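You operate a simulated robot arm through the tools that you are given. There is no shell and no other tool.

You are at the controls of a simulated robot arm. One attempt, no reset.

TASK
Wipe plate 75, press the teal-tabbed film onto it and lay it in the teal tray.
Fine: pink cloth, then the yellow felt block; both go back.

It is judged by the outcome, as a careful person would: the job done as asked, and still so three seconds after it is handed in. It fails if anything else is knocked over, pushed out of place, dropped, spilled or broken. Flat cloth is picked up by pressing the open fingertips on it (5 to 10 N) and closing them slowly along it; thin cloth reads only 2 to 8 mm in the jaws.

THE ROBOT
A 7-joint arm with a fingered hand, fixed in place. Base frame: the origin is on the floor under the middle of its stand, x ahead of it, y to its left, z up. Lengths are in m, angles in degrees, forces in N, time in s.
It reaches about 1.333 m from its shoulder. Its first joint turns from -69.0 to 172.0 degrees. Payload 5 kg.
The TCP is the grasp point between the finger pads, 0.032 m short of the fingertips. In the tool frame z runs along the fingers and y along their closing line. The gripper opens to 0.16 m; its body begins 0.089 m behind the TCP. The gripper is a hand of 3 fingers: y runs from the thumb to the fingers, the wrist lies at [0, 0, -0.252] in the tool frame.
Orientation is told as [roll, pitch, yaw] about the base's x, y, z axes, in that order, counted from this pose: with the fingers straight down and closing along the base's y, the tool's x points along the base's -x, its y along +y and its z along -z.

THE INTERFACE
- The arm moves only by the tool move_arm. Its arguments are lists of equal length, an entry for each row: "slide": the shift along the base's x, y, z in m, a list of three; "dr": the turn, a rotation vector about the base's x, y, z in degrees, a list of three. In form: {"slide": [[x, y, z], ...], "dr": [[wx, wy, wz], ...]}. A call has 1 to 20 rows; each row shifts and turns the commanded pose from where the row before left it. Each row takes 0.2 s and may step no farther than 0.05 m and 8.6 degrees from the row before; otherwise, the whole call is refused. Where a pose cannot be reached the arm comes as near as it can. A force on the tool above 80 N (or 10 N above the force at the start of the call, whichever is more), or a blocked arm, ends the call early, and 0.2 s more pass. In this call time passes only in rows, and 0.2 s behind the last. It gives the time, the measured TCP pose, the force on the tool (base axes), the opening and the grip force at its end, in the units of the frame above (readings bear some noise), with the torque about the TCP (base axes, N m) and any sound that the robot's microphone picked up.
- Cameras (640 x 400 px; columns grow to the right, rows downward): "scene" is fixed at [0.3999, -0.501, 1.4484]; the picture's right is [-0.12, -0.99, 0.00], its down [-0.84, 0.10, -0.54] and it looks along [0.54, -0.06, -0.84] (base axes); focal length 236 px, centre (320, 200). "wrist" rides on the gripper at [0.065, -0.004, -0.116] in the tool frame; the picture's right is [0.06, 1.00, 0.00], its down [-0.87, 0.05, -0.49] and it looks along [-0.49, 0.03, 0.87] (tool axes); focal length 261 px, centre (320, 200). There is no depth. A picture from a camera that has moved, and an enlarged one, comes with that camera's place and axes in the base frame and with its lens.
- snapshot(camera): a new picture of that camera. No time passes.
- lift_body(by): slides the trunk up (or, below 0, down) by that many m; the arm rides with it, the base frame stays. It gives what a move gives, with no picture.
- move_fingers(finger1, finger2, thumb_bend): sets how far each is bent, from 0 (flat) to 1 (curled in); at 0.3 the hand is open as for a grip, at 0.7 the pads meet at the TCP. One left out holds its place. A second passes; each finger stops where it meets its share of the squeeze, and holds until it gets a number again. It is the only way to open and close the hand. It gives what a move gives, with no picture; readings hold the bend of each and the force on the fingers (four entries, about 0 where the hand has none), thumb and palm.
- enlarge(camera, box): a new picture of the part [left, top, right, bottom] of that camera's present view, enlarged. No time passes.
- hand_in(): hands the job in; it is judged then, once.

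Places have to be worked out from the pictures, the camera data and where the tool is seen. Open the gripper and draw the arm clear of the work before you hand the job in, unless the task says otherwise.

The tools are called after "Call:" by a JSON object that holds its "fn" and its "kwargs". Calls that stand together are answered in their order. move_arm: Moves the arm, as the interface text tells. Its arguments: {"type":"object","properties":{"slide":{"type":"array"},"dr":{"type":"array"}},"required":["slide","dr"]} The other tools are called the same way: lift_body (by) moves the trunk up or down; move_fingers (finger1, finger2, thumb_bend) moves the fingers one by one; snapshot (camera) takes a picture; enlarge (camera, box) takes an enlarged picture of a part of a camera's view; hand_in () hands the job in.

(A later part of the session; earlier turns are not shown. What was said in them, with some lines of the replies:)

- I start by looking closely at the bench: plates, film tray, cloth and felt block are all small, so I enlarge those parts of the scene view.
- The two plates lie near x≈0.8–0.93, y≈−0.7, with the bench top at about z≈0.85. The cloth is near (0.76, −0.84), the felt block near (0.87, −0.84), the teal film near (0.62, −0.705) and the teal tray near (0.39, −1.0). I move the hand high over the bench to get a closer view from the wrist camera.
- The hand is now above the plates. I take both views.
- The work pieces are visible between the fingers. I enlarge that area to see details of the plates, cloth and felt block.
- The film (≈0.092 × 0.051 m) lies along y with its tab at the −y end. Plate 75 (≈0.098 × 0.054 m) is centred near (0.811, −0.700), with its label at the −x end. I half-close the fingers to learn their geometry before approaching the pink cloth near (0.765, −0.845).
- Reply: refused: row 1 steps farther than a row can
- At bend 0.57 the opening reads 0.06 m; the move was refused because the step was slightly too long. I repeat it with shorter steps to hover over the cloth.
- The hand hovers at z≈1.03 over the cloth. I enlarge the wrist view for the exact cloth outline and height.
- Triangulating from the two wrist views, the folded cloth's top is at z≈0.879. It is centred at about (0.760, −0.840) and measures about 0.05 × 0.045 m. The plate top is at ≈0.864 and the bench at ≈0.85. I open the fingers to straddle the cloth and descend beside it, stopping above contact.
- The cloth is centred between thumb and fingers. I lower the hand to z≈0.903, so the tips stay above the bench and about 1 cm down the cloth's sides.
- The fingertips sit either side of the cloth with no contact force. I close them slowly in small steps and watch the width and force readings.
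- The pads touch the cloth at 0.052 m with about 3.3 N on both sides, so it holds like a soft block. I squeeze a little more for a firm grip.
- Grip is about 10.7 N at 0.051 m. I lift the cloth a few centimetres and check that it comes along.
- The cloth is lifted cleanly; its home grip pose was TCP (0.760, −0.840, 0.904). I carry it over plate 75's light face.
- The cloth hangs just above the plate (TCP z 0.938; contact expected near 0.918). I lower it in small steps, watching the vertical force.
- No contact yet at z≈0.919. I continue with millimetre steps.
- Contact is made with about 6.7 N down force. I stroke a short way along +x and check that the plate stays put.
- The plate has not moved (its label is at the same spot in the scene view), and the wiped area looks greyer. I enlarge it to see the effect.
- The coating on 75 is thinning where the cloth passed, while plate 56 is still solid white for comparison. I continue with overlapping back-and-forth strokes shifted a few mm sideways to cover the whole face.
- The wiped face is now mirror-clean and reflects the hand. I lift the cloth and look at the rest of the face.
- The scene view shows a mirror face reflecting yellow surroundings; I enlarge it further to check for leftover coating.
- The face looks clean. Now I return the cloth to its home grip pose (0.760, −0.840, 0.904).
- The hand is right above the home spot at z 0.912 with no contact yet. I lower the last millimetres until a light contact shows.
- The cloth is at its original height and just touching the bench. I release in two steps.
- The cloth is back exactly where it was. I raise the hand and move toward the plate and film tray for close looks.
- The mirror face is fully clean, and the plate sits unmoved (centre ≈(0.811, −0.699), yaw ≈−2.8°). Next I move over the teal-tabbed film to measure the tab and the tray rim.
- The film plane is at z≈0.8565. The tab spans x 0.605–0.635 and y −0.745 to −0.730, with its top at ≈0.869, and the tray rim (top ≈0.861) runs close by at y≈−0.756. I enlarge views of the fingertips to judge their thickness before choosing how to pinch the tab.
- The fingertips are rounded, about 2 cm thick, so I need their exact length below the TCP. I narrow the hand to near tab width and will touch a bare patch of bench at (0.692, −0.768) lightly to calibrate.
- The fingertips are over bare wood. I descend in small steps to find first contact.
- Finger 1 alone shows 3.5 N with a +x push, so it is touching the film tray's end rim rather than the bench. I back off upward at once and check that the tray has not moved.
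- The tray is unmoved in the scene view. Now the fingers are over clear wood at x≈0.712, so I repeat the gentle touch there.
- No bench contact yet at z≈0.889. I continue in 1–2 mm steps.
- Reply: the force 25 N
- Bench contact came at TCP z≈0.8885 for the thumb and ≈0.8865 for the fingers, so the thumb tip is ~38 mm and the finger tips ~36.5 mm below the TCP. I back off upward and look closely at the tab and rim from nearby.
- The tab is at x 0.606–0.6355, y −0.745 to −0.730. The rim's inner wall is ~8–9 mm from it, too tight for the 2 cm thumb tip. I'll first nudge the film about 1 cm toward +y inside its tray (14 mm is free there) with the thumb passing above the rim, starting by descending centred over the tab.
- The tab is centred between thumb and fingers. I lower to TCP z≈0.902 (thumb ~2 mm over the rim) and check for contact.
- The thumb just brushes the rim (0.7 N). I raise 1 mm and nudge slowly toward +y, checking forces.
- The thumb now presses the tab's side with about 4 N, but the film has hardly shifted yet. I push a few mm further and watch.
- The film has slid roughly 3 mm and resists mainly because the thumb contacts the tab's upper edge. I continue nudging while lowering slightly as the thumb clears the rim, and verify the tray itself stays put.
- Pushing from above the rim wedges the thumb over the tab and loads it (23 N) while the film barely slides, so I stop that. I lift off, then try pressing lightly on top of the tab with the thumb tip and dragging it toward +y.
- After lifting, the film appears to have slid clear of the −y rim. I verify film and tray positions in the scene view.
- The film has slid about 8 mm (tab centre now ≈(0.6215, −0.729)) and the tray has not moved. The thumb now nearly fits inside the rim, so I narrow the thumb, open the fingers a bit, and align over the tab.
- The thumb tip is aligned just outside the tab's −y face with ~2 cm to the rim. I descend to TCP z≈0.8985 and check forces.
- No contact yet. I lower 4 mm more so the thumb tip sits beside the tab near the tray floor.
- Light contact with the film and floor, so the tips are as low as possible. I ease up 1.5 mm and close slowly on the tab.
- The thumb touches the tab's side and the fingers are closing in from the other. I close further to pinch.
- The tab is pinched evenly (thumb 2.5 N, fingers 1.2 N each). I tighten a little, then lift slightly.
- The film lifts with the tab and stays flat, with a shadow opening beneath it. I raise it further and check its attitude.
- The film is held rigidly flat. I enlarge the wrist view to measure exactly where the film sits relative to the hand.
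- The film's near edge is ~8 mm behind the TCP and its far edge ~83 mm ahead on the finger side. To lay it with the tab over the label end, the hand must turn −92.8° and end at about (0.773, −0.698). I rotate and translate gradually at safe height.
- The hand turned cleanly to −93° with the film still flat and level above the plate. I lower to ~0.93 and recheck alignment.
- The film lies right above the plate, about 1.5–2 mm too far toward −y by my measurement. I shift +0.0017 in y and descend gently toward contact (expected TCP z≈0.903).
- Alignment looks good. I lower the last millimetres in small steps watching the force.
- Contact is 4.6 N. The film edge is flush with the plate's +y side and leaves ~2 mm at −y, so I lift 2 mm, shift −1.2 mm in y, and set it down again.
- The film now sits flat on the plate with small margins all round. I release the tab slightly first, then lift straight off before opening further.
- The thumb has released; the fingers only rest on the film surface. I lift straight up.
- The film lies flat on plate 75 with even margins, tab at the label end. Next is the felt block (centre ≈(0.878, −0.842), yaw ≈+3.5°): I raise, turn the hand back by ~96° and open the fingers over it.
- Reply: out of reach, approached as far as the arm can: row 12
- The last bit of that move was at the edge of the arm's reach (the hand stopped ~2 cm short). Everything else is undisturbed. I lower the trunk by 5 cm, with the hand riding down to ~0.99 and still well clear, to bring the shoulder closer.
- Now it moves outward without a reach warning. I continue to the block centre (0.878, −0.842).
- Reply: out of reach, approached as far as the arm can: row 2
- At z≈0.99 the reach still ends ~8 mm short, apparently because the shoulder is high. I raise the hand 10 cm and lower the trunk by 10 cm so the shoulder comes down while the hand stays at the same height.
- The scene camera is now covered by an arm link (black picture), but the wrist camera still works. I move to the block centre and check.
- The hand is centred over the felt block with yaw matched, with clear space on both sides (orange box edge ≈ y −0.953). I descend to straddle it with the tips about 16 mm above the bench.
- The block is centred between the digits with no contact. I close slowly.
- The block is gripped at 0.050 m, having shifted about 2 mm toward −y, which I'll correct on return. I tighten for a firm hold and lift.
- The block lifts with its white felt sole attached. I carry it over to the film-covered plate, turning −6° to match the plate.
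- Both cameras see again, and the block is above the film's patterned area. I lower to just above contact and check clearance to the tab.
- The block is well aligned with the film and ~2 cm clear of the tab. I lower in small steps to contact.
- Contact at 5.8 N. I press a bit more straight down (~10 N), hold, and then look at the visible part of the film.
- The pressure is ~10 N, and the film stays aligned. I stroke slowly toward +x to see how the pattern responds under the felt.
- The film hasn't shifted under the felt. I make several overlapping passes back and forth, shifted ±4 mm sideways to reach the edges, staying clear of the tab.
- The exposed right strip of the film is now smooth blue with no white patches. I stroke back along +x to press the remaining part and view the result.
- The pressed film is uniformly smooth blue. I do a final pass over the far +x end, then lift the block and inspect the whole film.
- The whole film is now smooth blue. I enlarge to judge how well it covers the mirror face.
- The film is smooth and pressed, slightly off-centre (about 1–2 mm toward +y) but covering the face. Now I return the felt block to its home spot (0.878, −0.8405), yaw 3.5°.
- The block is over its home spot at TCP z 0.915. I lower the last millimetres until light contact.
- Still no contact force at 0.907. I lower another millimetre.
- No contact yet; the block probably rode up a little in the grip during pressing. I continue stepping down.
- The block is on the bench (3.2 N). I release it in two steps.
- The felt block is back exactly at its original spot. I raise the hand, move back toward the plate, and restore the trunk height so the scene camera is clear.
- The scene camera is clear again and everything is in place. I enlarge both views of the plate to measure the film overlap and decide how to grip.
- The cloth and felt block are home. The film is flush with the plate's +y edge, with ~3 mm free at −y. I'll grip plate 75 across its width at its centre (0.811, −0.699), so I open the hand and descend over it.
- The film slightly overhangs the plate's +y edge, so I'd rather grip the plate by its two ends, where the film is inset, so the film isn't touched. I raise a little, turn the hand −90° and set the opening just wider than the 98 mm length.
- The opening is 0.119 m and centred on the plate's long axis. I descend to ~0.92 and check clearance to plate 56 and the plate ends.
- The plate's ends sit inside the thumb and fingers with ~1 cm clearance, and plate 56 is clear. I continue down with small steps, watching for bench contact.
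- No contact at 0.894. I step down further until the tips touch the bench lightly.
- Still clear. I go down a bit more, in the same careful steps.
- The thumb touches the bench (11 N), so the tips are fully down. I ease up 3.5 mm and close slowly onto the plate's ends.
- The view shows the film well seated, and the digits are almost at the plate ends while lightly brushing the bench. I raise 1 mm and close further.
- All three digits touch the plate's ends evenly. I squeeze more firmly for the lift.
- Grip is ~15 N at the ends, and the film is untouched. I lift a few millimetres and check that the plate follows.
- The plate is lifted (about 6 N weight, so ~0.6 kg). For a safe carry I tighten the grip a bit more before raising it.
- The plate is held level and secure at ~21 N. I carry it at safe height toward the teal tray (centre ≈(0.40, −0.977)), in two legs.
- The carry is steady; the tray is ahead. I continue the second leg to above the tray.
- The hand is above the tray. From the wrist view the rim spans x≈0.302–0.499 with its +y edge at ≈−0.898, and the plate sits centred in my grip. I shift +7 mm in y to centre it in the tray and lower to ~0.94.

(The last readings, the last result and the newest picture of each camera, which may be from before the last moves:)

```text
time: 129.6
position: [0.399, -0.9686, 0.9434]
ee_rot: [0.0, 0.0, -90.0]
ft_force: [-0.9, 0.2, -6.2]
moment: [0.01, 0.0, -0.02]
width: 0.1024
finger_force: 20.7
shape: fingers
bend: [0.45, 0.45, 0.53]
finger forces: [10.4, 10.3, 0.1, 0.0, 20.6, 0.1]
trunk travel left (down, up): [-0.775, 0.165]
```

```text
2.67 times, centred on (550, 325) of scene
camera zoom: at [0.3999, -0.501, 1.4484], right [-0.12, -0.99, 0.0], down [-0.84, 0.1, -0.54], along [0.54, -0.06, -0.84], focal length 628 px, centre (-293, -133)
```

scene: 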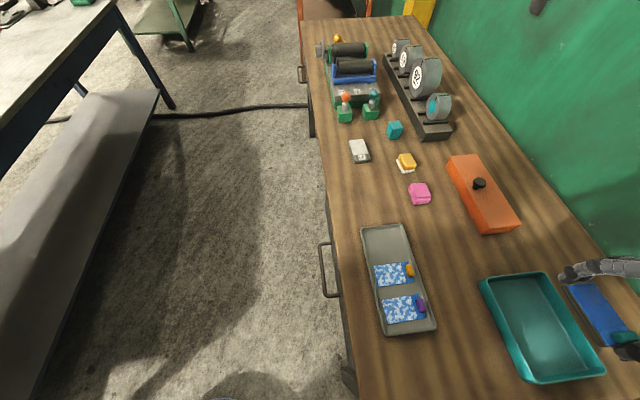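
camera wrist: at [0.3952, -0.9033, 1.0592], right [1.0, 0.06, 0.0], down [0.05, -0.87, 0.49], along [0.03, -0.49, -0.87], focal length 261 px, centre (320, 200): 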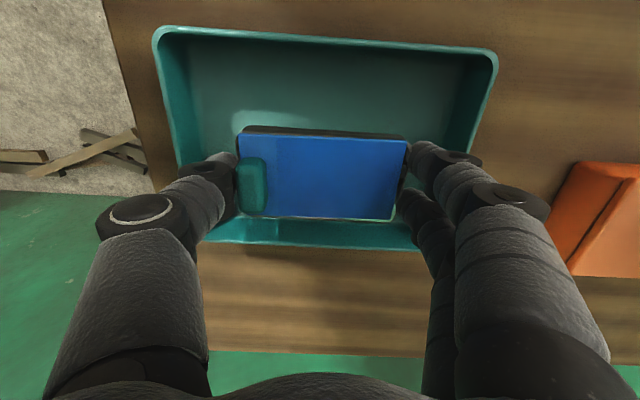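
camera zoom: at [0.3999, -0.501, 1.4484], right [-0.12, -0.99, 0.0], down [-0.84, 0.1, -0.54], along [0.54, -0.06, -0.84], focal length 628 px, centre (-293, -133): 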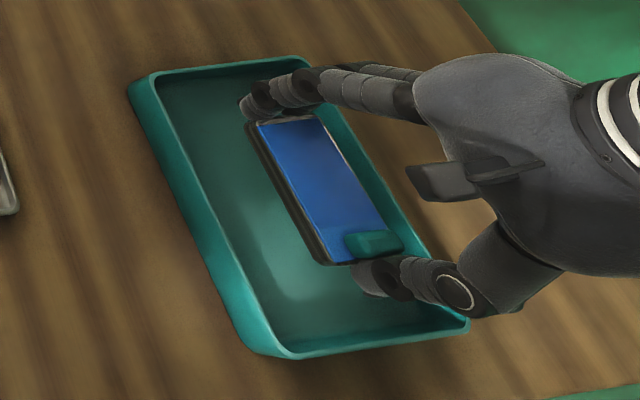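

The tray interior is y≈−1.04 to −0.905, and the plate hangs centred over it with clear walls. I lower further toward the floor.

Call:
{"fn": "move_arm", "kwargs": {"slide": [[0, -0.002, -0.012], [0, 0, -0.012], [0, 0, -0.01], [0, 0, -0.005], [0, 0, 0]], "dr": [[0, 0, 0], [0, 0, 0], [0, 0, 0], [0, 0, 0], [0, 0, 0]]}}

Call:
{"fn": "snapshot", "kwargs": {"camera": "wrist"}}

Call:
{"fn": "enlarge", "kwargs": {"camera": "scene", "box": [460, 250, 640, 400]}}

```text
time: 130.8
position: [0.3992, -0.9711, 0.9054]
ee_rot: [0.1, 0.0, -90.0]
ft_force: [0.1, -0.2, -6.0]
moment: [0.01, 0.02, 0.02]
width: 0.1026
finger_force: 20.8
shape: fingers
bend: [0.45, 0.45, 0.53]
finger forces: [10.4, 10.2, 0.0, 0.1, 20.6, 0.0]
trunk travel left (down, up): [-0.775, 0.165]
```

```text
taken
camera wrist: at [0.395, -0.9072, 1.0197], right [1.0, 0.06, 0.0], down [0.05, -0.87, 0.49], along [0.03, -0.49, -0.87], focal length 261 px, centre (320, 200)
```

wrist: 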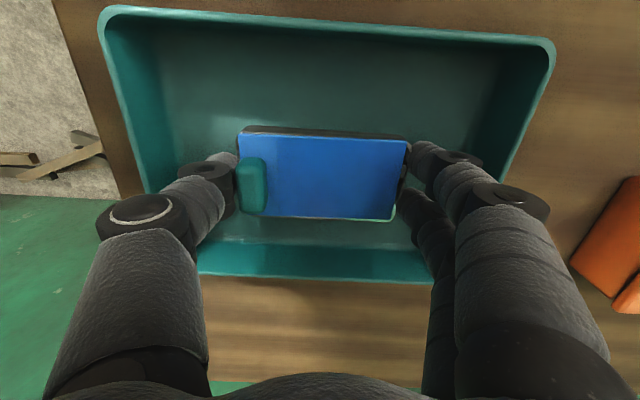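

```text
2.67 times, centred on (550, 325) of scene
camera zoom: at [0.3999, -0.501, 1.4484], right [-0.12, -0.99, 0.0], down [-0.84, 0.1, -0.54], along [0.54, -0.06, -0.84], focal length 628 px, centre (-293, -133)
```

zoom: 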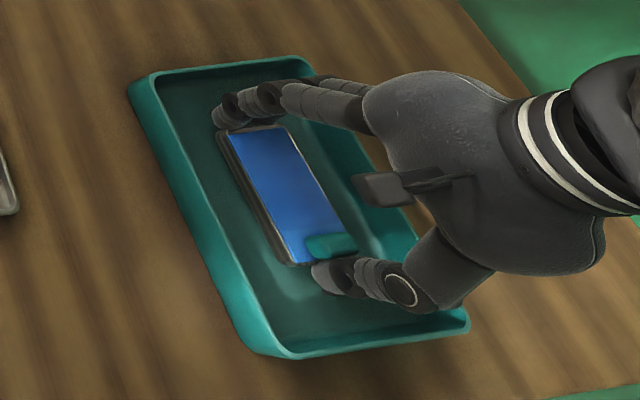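

The plate is well inside the tray, clear of the walls. I lower in 2 mm steps until the weight reading changes.

Call:
{"fn": "move_arm", "kwargs": {"slide": [[0, 0, -0.003], [0, 0, -0.003], [0, 0, 0]], "dr": [[0, 0, 0], [0, 0, 0], [0, 0, 0]]}}

Call:
{"fn": "move_arm", "kwargs": {"slide": [[0, 0, -0.002], [0, 0, 0]], "dr": [[0, 0, 0], [0, 0, 0]]}}

Call:
{"fn": "move_arm", "kwargs": {"slide": [[0, 0, -0.0015], [0, 0, 0]], "dr": [[0, 0, 0], [0, 0, 0]]}}

```text
time: 131.6
position: [0.3992, -0.9721, 0.8972]
ee_rot: [0.1, -0.1, -89.9]
ft_force: [-0.6, 0.4, -7.1]
moment: [0.02, -0.02, -0.04]
width: 0.1022
finger_force: 20.7
shape: fingers
bend: [0.45, 0.45, 0.53]
finger forces: [10.4, 10.3, 0.0, 0.0, 20.7, 0.0]
trunk travel left (down, up): [-0.775, 0.165]
```

```text
time: 132.2
position: [0.3968, -0.9711, 0.8955]
ee_rot: [0.0, -0.1, -89.9]
ft_force: [1.0, 0.3, -6.9]
moment: [0.0, -0.01, -0.04]
width: 0.1025
finger_force: 20.4
shape: fingers
bend: [0.45, 0.45, 0.53]
finger forces: [10.4, 10.3, 0.0, 0.0, 20.6, 0.1]
trunk travel left (down, up): [-0.775, 0.165]
```

```text
time: 132.8
position: [0.3991, -0.9724, 0.8949]
ee_rot: [-0.1, 0.0, -90.0]
ft_force: [-0.7, -0.2, -6.0]
moment: [0.01, 0.0, -0.01]
width: 0.1023
finger_force: 20.7
shape: fingers
bend: [0.45, 0.45, 0.53]
finger forces: [10.4, 10.3, 0.1, 0.0, 20.6, 0.0]
trunk travel left (down, up): [-0.775, 0.165]
```

Still hanging free (−6 N). I continue with millimetre steps.

Call:
{"fn": "move_arm", "kwargs": {"slide": [[0, 0, -0.0015], [0, 0, 0]], "dr": [[0, 0, 0], [0, 0, 0]]}}

Call:
{"fn": "move_arm", "kwargs": {"slide": [[0, 0, -0.001], [0, 0, 0]], "dr": [[0, 0, 0], [0, 0, 0]]}}

```text
time: 133.4
position: [0.3991, -0.9719, 0.8942]
ee_rot: [-0.1, 0.0, -90.0]
ft_force: [-1.0, 0.0, -2.0]
moment: [-0.06, -0.17, 0.0]
width: 0.1027
finger_force: 20.3
shape: fingers
bend: [0.45, 0.45, 0.53]
finger forces: [10.3, 10.2, 0.0, 0.0, 20.7, 0.1]
trunk travel left (down, up): [-0.775, 0.165]
```

```text
time: 134.0
position: [0.3979, -0.9717, 0.8939]
ee_rot: [0.0, -0.1, -89.9]
ft_force: [0.3, -2.1, 1.7]
moment: [-0.07, -0.22, -0.04]
width: 0.1024
finger_force: 20.5
shape: fingers
bend: [0.45, 0.45, 0.53]
finger forces: [10.4, 10.1, 0.1, 0.0, 20.8, 0.0]
trunk travel left (down, up): [-0.775, 0.165]
```

The tray floor now carries the plate (+1.7 N). I release gently, opening the digits in small equal amounts.

Call:
{"fn": "move_fingers", "kwargs": {"finger1": 0.445, "finger2": 0.445, "thumb_bend": 0.52}}

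Call:
{"fn": "move_fingers", "kwargs": {"finger1": 0.42, "finger2": 0.42, "thumb_bend": 0.48}}

Call:
{"fn": "snapshot", "kwargs": {"camera": "wrist"}}

```text
time: 135.0
position: [0.3977, -0.9725, 0.8937]
ee_rot: [0.0, -0.1, -90.0]
ft_force: [-2.8, 0.1, 1.4]
moment: [-0.04, 0.17, 0.03]
width: 0.1054
finger_force: 4.4
shape: fingers
bend: [0.43, 0.43, 0.5]
finger forces: [0.9, 0.9, 0.0, 0.0, 6.8, 0.1]
trunk travel left (down, up): [-0.775, 0.165]
```

```text
time: 136.0
position: [0.3977, -0.9721, 0.8936]
ee_rot: [0.0, 0.1, -90.0]
ft_force: [0.3, -1.5, 5.3]
moment: [-0.02, 0.26, 0.06]
width: 0.1081
finger_force: 3.2
shape: fingers
bend: [0.42, 0.42, 0.48]
finger forces: [0.0, 0.1, 0.0, 0.0, 6.4, 0.0]
trunk travel left (down, up): [-0.775, 0.165]
```

```text
taken
camera wrist: at [0.3943, -0.9061, 1.0095], right [1.0, 0.06, 0.0], down [0.05, -0.87, 0.49], along [0.03, -0.49, -0.87], focal length 261 px, centre (320, 200)
```

wrist: 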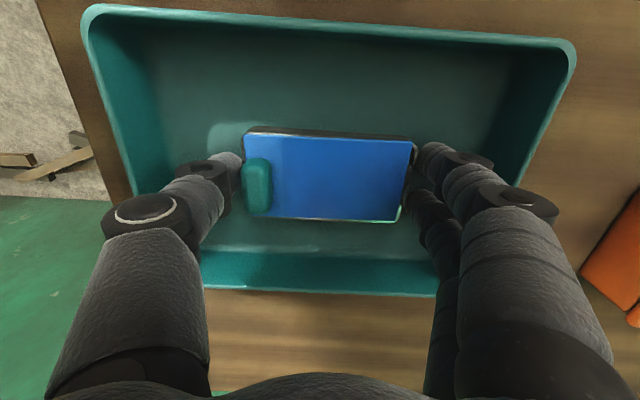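

The fingers have let go; the thumb is only pressing the tray floor. I raise 2 mm and open all digits a bit more.

Call:
{"fn": "move_arm", "kwargs": {"slide": [[0, 0, 0.002], [0, 0, 0]], "dr": [[0, 0, 0], [0, 0, 0]]}}

Call:
{"fn": "move_fingers", "kwargs": {"finger1": 0.405, "finger2": 0.405, "thumb_bend": 0.44}}

Call:
{"fn": "enlarge", "kwargs": {"camera": "wrist", "box": [190, 90, 450, 250]}}

```text
time: 136.6
position: [0.3986, -0.9716, 0.8958]
ee_rot: [0.0, -0.1, -90.1]
ft_force: [-0.6, -0.4, -1.4]
moment: [0.0, -0.01, 0.01]
width: 0.108
finger_force: 0.3
shape: fingers
bend: [0.42, 0.42, 0.48]
finger forces: [0.0, 0.0, 0.0, 0.0, 0.6, 0.0]
trunk travel left (down, up): [-0.775, 0.165]
```

```text
time: 137.6
position: [0.3978, -0.9722, 0.8955]
ee_rot: [0.0, 0.1, -90.0]
ft_force: [0.3, 1.0, -0.4]
moment: [-0.02, 0.03, 0.0]
width: 0.1192
finger_force: 0.1
shape: fingers
bend: [0.4, 0.4, 0.44]
finger forces: [0.0, 0.0, 0.1, 0.0, 0.1, 0.1]
trunk travel left (down, up): [-0.775, 0.165]
```

```text
2.46 times, centred on (320, 170) of wrist
camera zoom: at [0.3942, -0.9063, 1.0114], right [1.0, 0.06, 0.0], down [0.05, -0.87, 0.49], along [0.03, -0.49, -0.87], focal length 642 px, centre (320, 274)
```

zoom: 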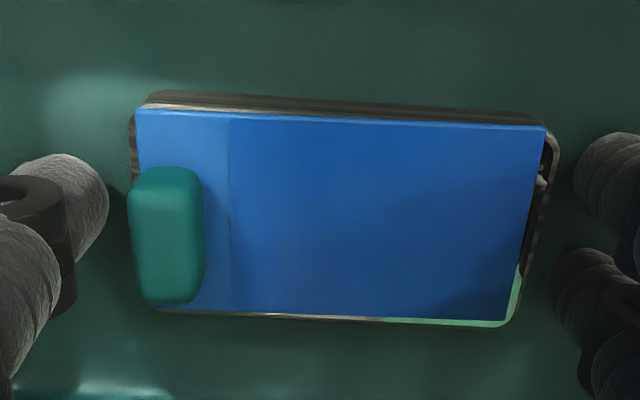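

The plate lies flat in the tray with the film in place and all digits clear. I lift the hand straight up and out.

Call:
{"fn": "move_arm", "kwargs": {"slide": [[0, 0, 0.01], [0, 0, 0.015], [0, 0, 0.02], [0, 0, 0.025], [0, 0, 0.03], [0, 0, 0.03], [0, 0, 0.03]], "dr": [[0, 0, 0], [0, 0, 0], [0, 0, 0], [0, 0, 0], [0, 0, 0], [0, 0, 0], [0, 0, 0]]}}

Call:
{"fn": "snapshot", "kwargs": {"camera": "wrist"}}

Call:
{"fn": "snapshot", "kwargs": {"camera": "scene"}}

```text
time: 139.2
position: [0.3995, -0.9694, 1.0572]
ee_rot: [0.0, -0.2, -90.0]
ft_force: [0.0, 0.7, 1.0]
moment: [0.0, 0.02, 0.01]
width: 0.1197
finger_force: 0.0
shape: fingers
bend: [0.4, 0.4, 0.44]
finger forces: [0.0, 0.0, 0.0, 0.1, 0.1, 0.0]
trunk travel left (down, up): [-0.775, 0.165]
```

```text
taken
camera wrist: at [0.3947, -0.9047, 1.1724], right [1.0, 0.06, 0.0], down [0.05, -0.87, 0.49], along [0.03, -0.49, -0.87], focal length 261 px, centre (320, 200)
```

wrist: 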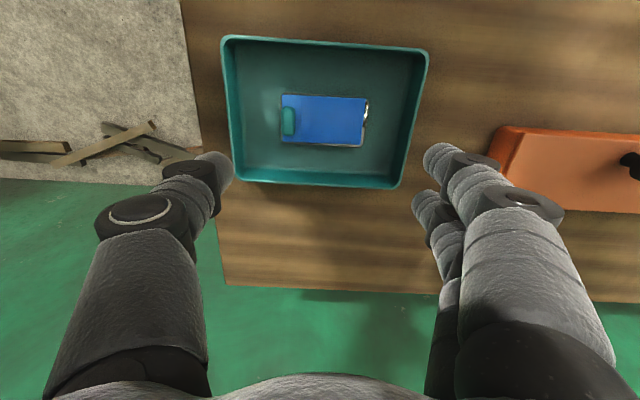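

```text
taken
```

scene: 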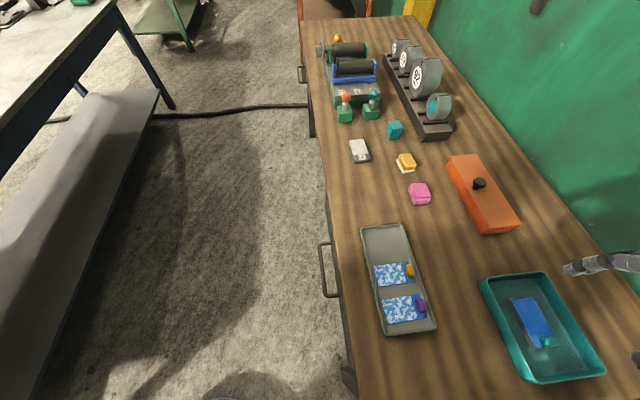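

Plate 75 lies flat in the teal tray, and the cloth, felt block and other items look as at the start. I open the hand and draw the arm clear.

Call:
{"fn": "move_arm", "kwargs": {"slide": [[0.005, 0.02, 0.02], [0.01, 0.035, 0.02], [0.01, 0.04, 0.01], [0.01, 0.045, 0], [0.01, 0.045, 0], [0.01, 0.045, 0], [0.01, 0.045, 0], [0.01, 0.045, 0], [0.01, 0.04, 0]], "dr": [[0, 0, 5], [0, 0, 5], [0, 0, 5], [0, 0, 5], [0, 0, 5], [0, 0, 5], [0, 0, 5], [0, 0, 5], [0, 0, 5]]}}

Call:
{"fn": "move_fingers", "kwargs": {"finger1": 0.3, "finger2": 0.3, "thumb_bend": 0.3}}

Call:
{"fn": "snapshot", "kwargs": {"camera": "scene"}}

Call:
{"fn": "enlarge", "kwargs": {"camera": "scene", "box": [460, 250, 640, 400]}}

Call:
{"fn": "enlarge", "kwargs": {"camera": "scene", "box": [320, 110, 480, 210]}}

```text
time: 141.2
position: [0.4819, -0.6111, 1.1069]
ee_rot: [0.1, -0.2, -45.1]
ft_force: [0.1, 0.7, 0.6]
moment: [-0.01, -0.01, 0.0]
width: 0.1199
finger_force: 0.1
shape: fingers
bend: [0.4, 0.4, 0.44]
finger forces: [0.0, 0.0, 0.1, 0.1, 0.1, 0.0]
trunk travel left (down, up): [-0.775, 0.165]
```

```text
time: 142.2
position: [0.4829, -0.612, 1.1072]
ee_rot: [0.0, 0.0, -45.0]
ft_force: [0.2, -0.2, 0.9]
moment: [0.02, -0.01, -0.03]
width: 0.1674
finger_force: 0.1
shape: fingers
bend: [0.3, 0.3, 0.3]
finger forces: [0.0, 0.0, 0.0, 0.1, 0.0, 0.0]
trunk travel left (down, up): [-0.775, 0.165]
```

```text
taken
```

scene: 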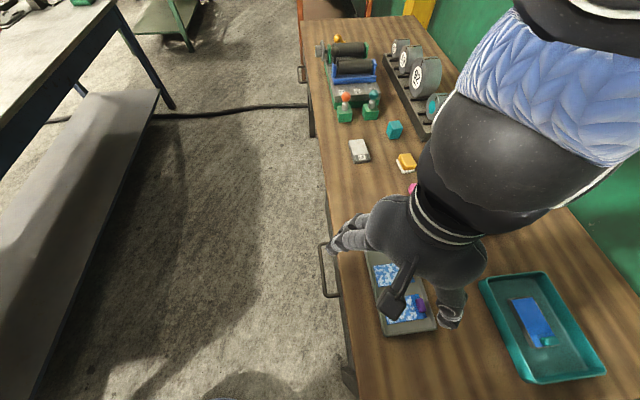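

```text
2.67 times, centred on (550, 325) of scene
camera zoom: at [0.3999, -0.501, 1.4484], right [-0.12, -0.99, 0.0], down [-0.84, 0.1, -0.54], along [0.54, -0.06, -0.84], focal length 628 px, centre (-293, -133)
```

zoom: 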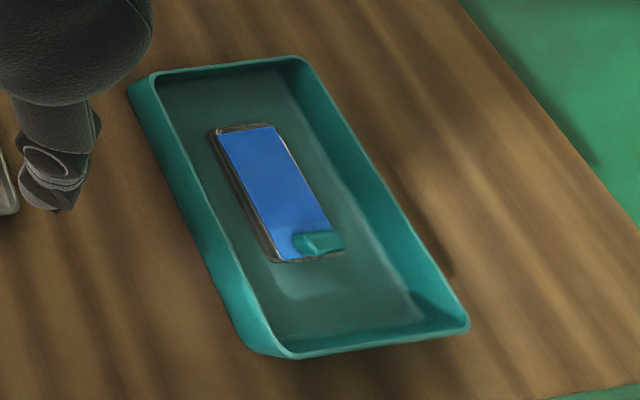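

```text
4.00 times, centred on (400, 160) of scene
camera zoom: at [0.3999, -0.501, 1.4484], right [-0.12, -0.99, 0.0], down [-0.84, 0.1, -0.54], along [0.54, -0.06, -0.84], focal length 943 px, centre (0, 360)
```

zoom: 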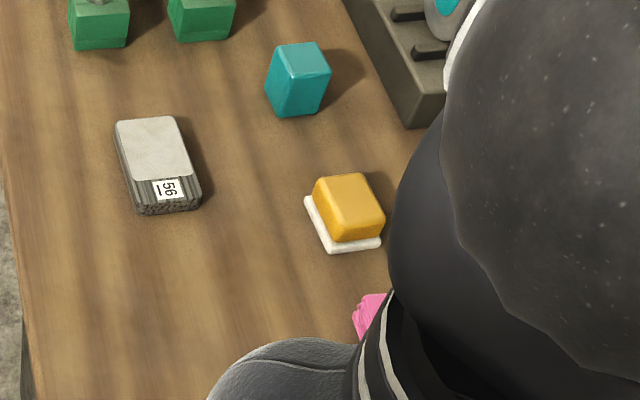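

The plate rests properly in the tray, but the arm still hovers over the bench and hides part of the view. I move it back near its starting place off the bench and take a last look.

Call:
{"fn": "move_arm", "kwargs": {"slide": [[0.02, 0.03, 0.01], [0.03, 0.035, 0], [0.03, 0.035, 0], [0.03, 0.035, 0], [0.03, 0.035, 0], [0.03, 0.03, 0], [0.03, 0.03, 0]], "dr": [[0, 0, 6], [0, 0, 6.5], [0, 0, 6.5], [0, 0, 6.5], [0, 0, 6.5], [0, 0, 6.5], [0, 0, 6.5]]}}

Call:
{"fn": "snapshot", "kwargs": {"camera": "scene"}}

Call:
{"fn": "enlarge", "kwargs": {"camera": "scene", "box": [320, 110, 480, 210]}}

Call:
{"fn": "enlarge", "kwargs": {"camera": "scene", "box": [500, 280, 580, 360]}}

Call:
{"fn": "enlarge", "kwargs": {"camera": "scene", "box": [340, 210, 500, 340]}}

```text
time: 143.8
position: [0.6853, -0.3781, 1.1137]
ee_rot: [-0.2, 0.1, 0.1]
ft_force: [1.0, 0.4, 0.0]
moment: [-0.06, -0.02, -0.02]
width: 0.1678
finger_force: 0.1
shape: fingers
bend: [0.3, 0.3, 0.3]
finger forces: [0.0, 0.1, 0.0, 0.0, 0.1, 0.0]
trunk travel left (down, up): [-0.775, 0.165]
```

```text
taken
```

scene: 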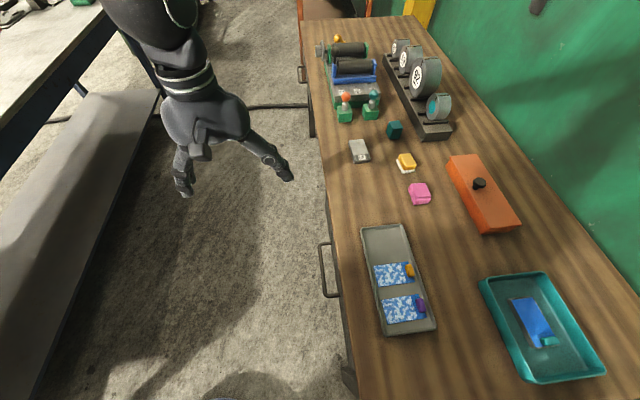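

```text
4.00 times, centred on (400, 160) of scene
camera zoom: at [0.3999, -0.501, 1.4484], right [-0.12, -0.99, 0.0], down [-0.84, 0.1, -0.54], along [0.54, -0.06, -0.84], focal length 943 px, centre (0, 360)
```

zoom: 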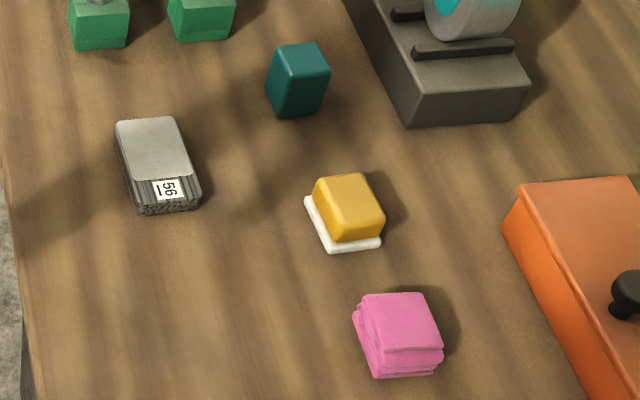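

```text
5.00 times, centred on (540, 320) of scene
camera zoom: at [0.3999, -0.501, 1.4484], right [-0.12, -0.99, 0.0], down [-0.84, 0.1, -0.54], along [0.54, -0.06, -0.84], focal length 1178 px, centre (-780, -400)
```

zoom: 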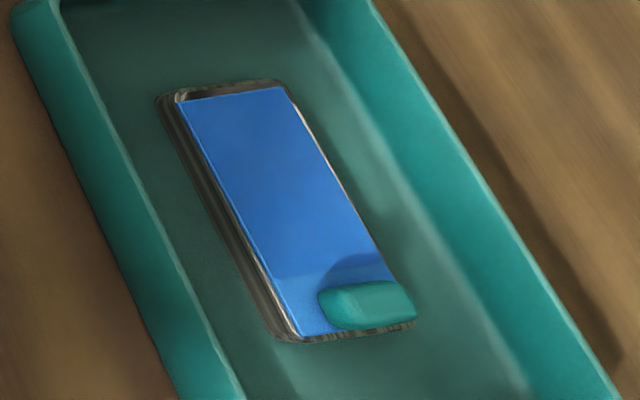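

```text
3.08 times, centred on (420, 275) of scene
camera zoom: at [0.3999, -0.501, 1.4484], right [-0.12, -0.99, 0.0], down [-0.84, 0.1, -0.54], along [0.54, -0.06, -0.84], focal length 725 px, centre (12, -31)
```

zoom: 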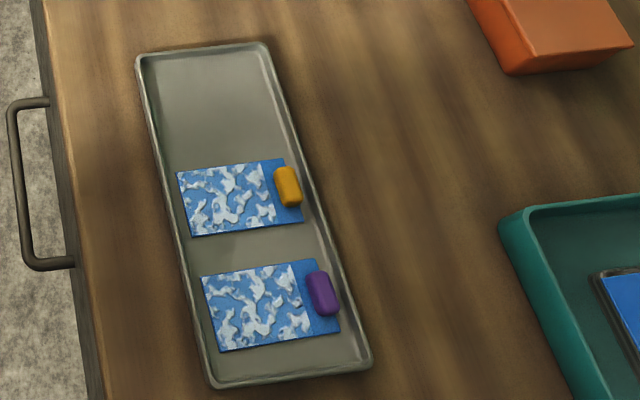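

Everything checks out in the final views. Plate 75 is wiped, the teal-tabbed film is pressed smooth on it, and it lies flat in the teal tray. The cloth and felt block are back in place, the other films and plate 56 are undisturbed, and the arm is clear with the hand open. I hand the job in.

Call:
{"fn": "hand_in", "kwargs": {}}

```text
The job is handed in.
```

Plate 75 is wiped clean, the teal-tabbed film is pressed onto it, and it is lying flat in the teal tray. I've handed the job in; no verdict came back.

- **Wiping:** I used the pink cloth until the plate's face was mirror-clean, then put the cloth back where it was.
- **Film:** I pressed it down with the yellow felt block until it was smooth, with no white patches left. I took the felt block to be for pressing the film, so the bare plate was wiped with the cloth only.
- **Film position:** The film sits about 1–2 mm off-centre across the plate. A thin sliver of the mirror face shows along one long edge and one end. The tab end lies over the "75" label.
- **Film tray:** The teal film sat too close to the rim to grip, so I slid it a few millimetres inside its tray first. The fingers also brushed the tray's edges lightly, but it did not move.
- **Everything else:** The felt block is back on its spot. In the final view, plate 56, the other two films and the rest of the bench look as they did at the start. The arm is clear with the hand open.
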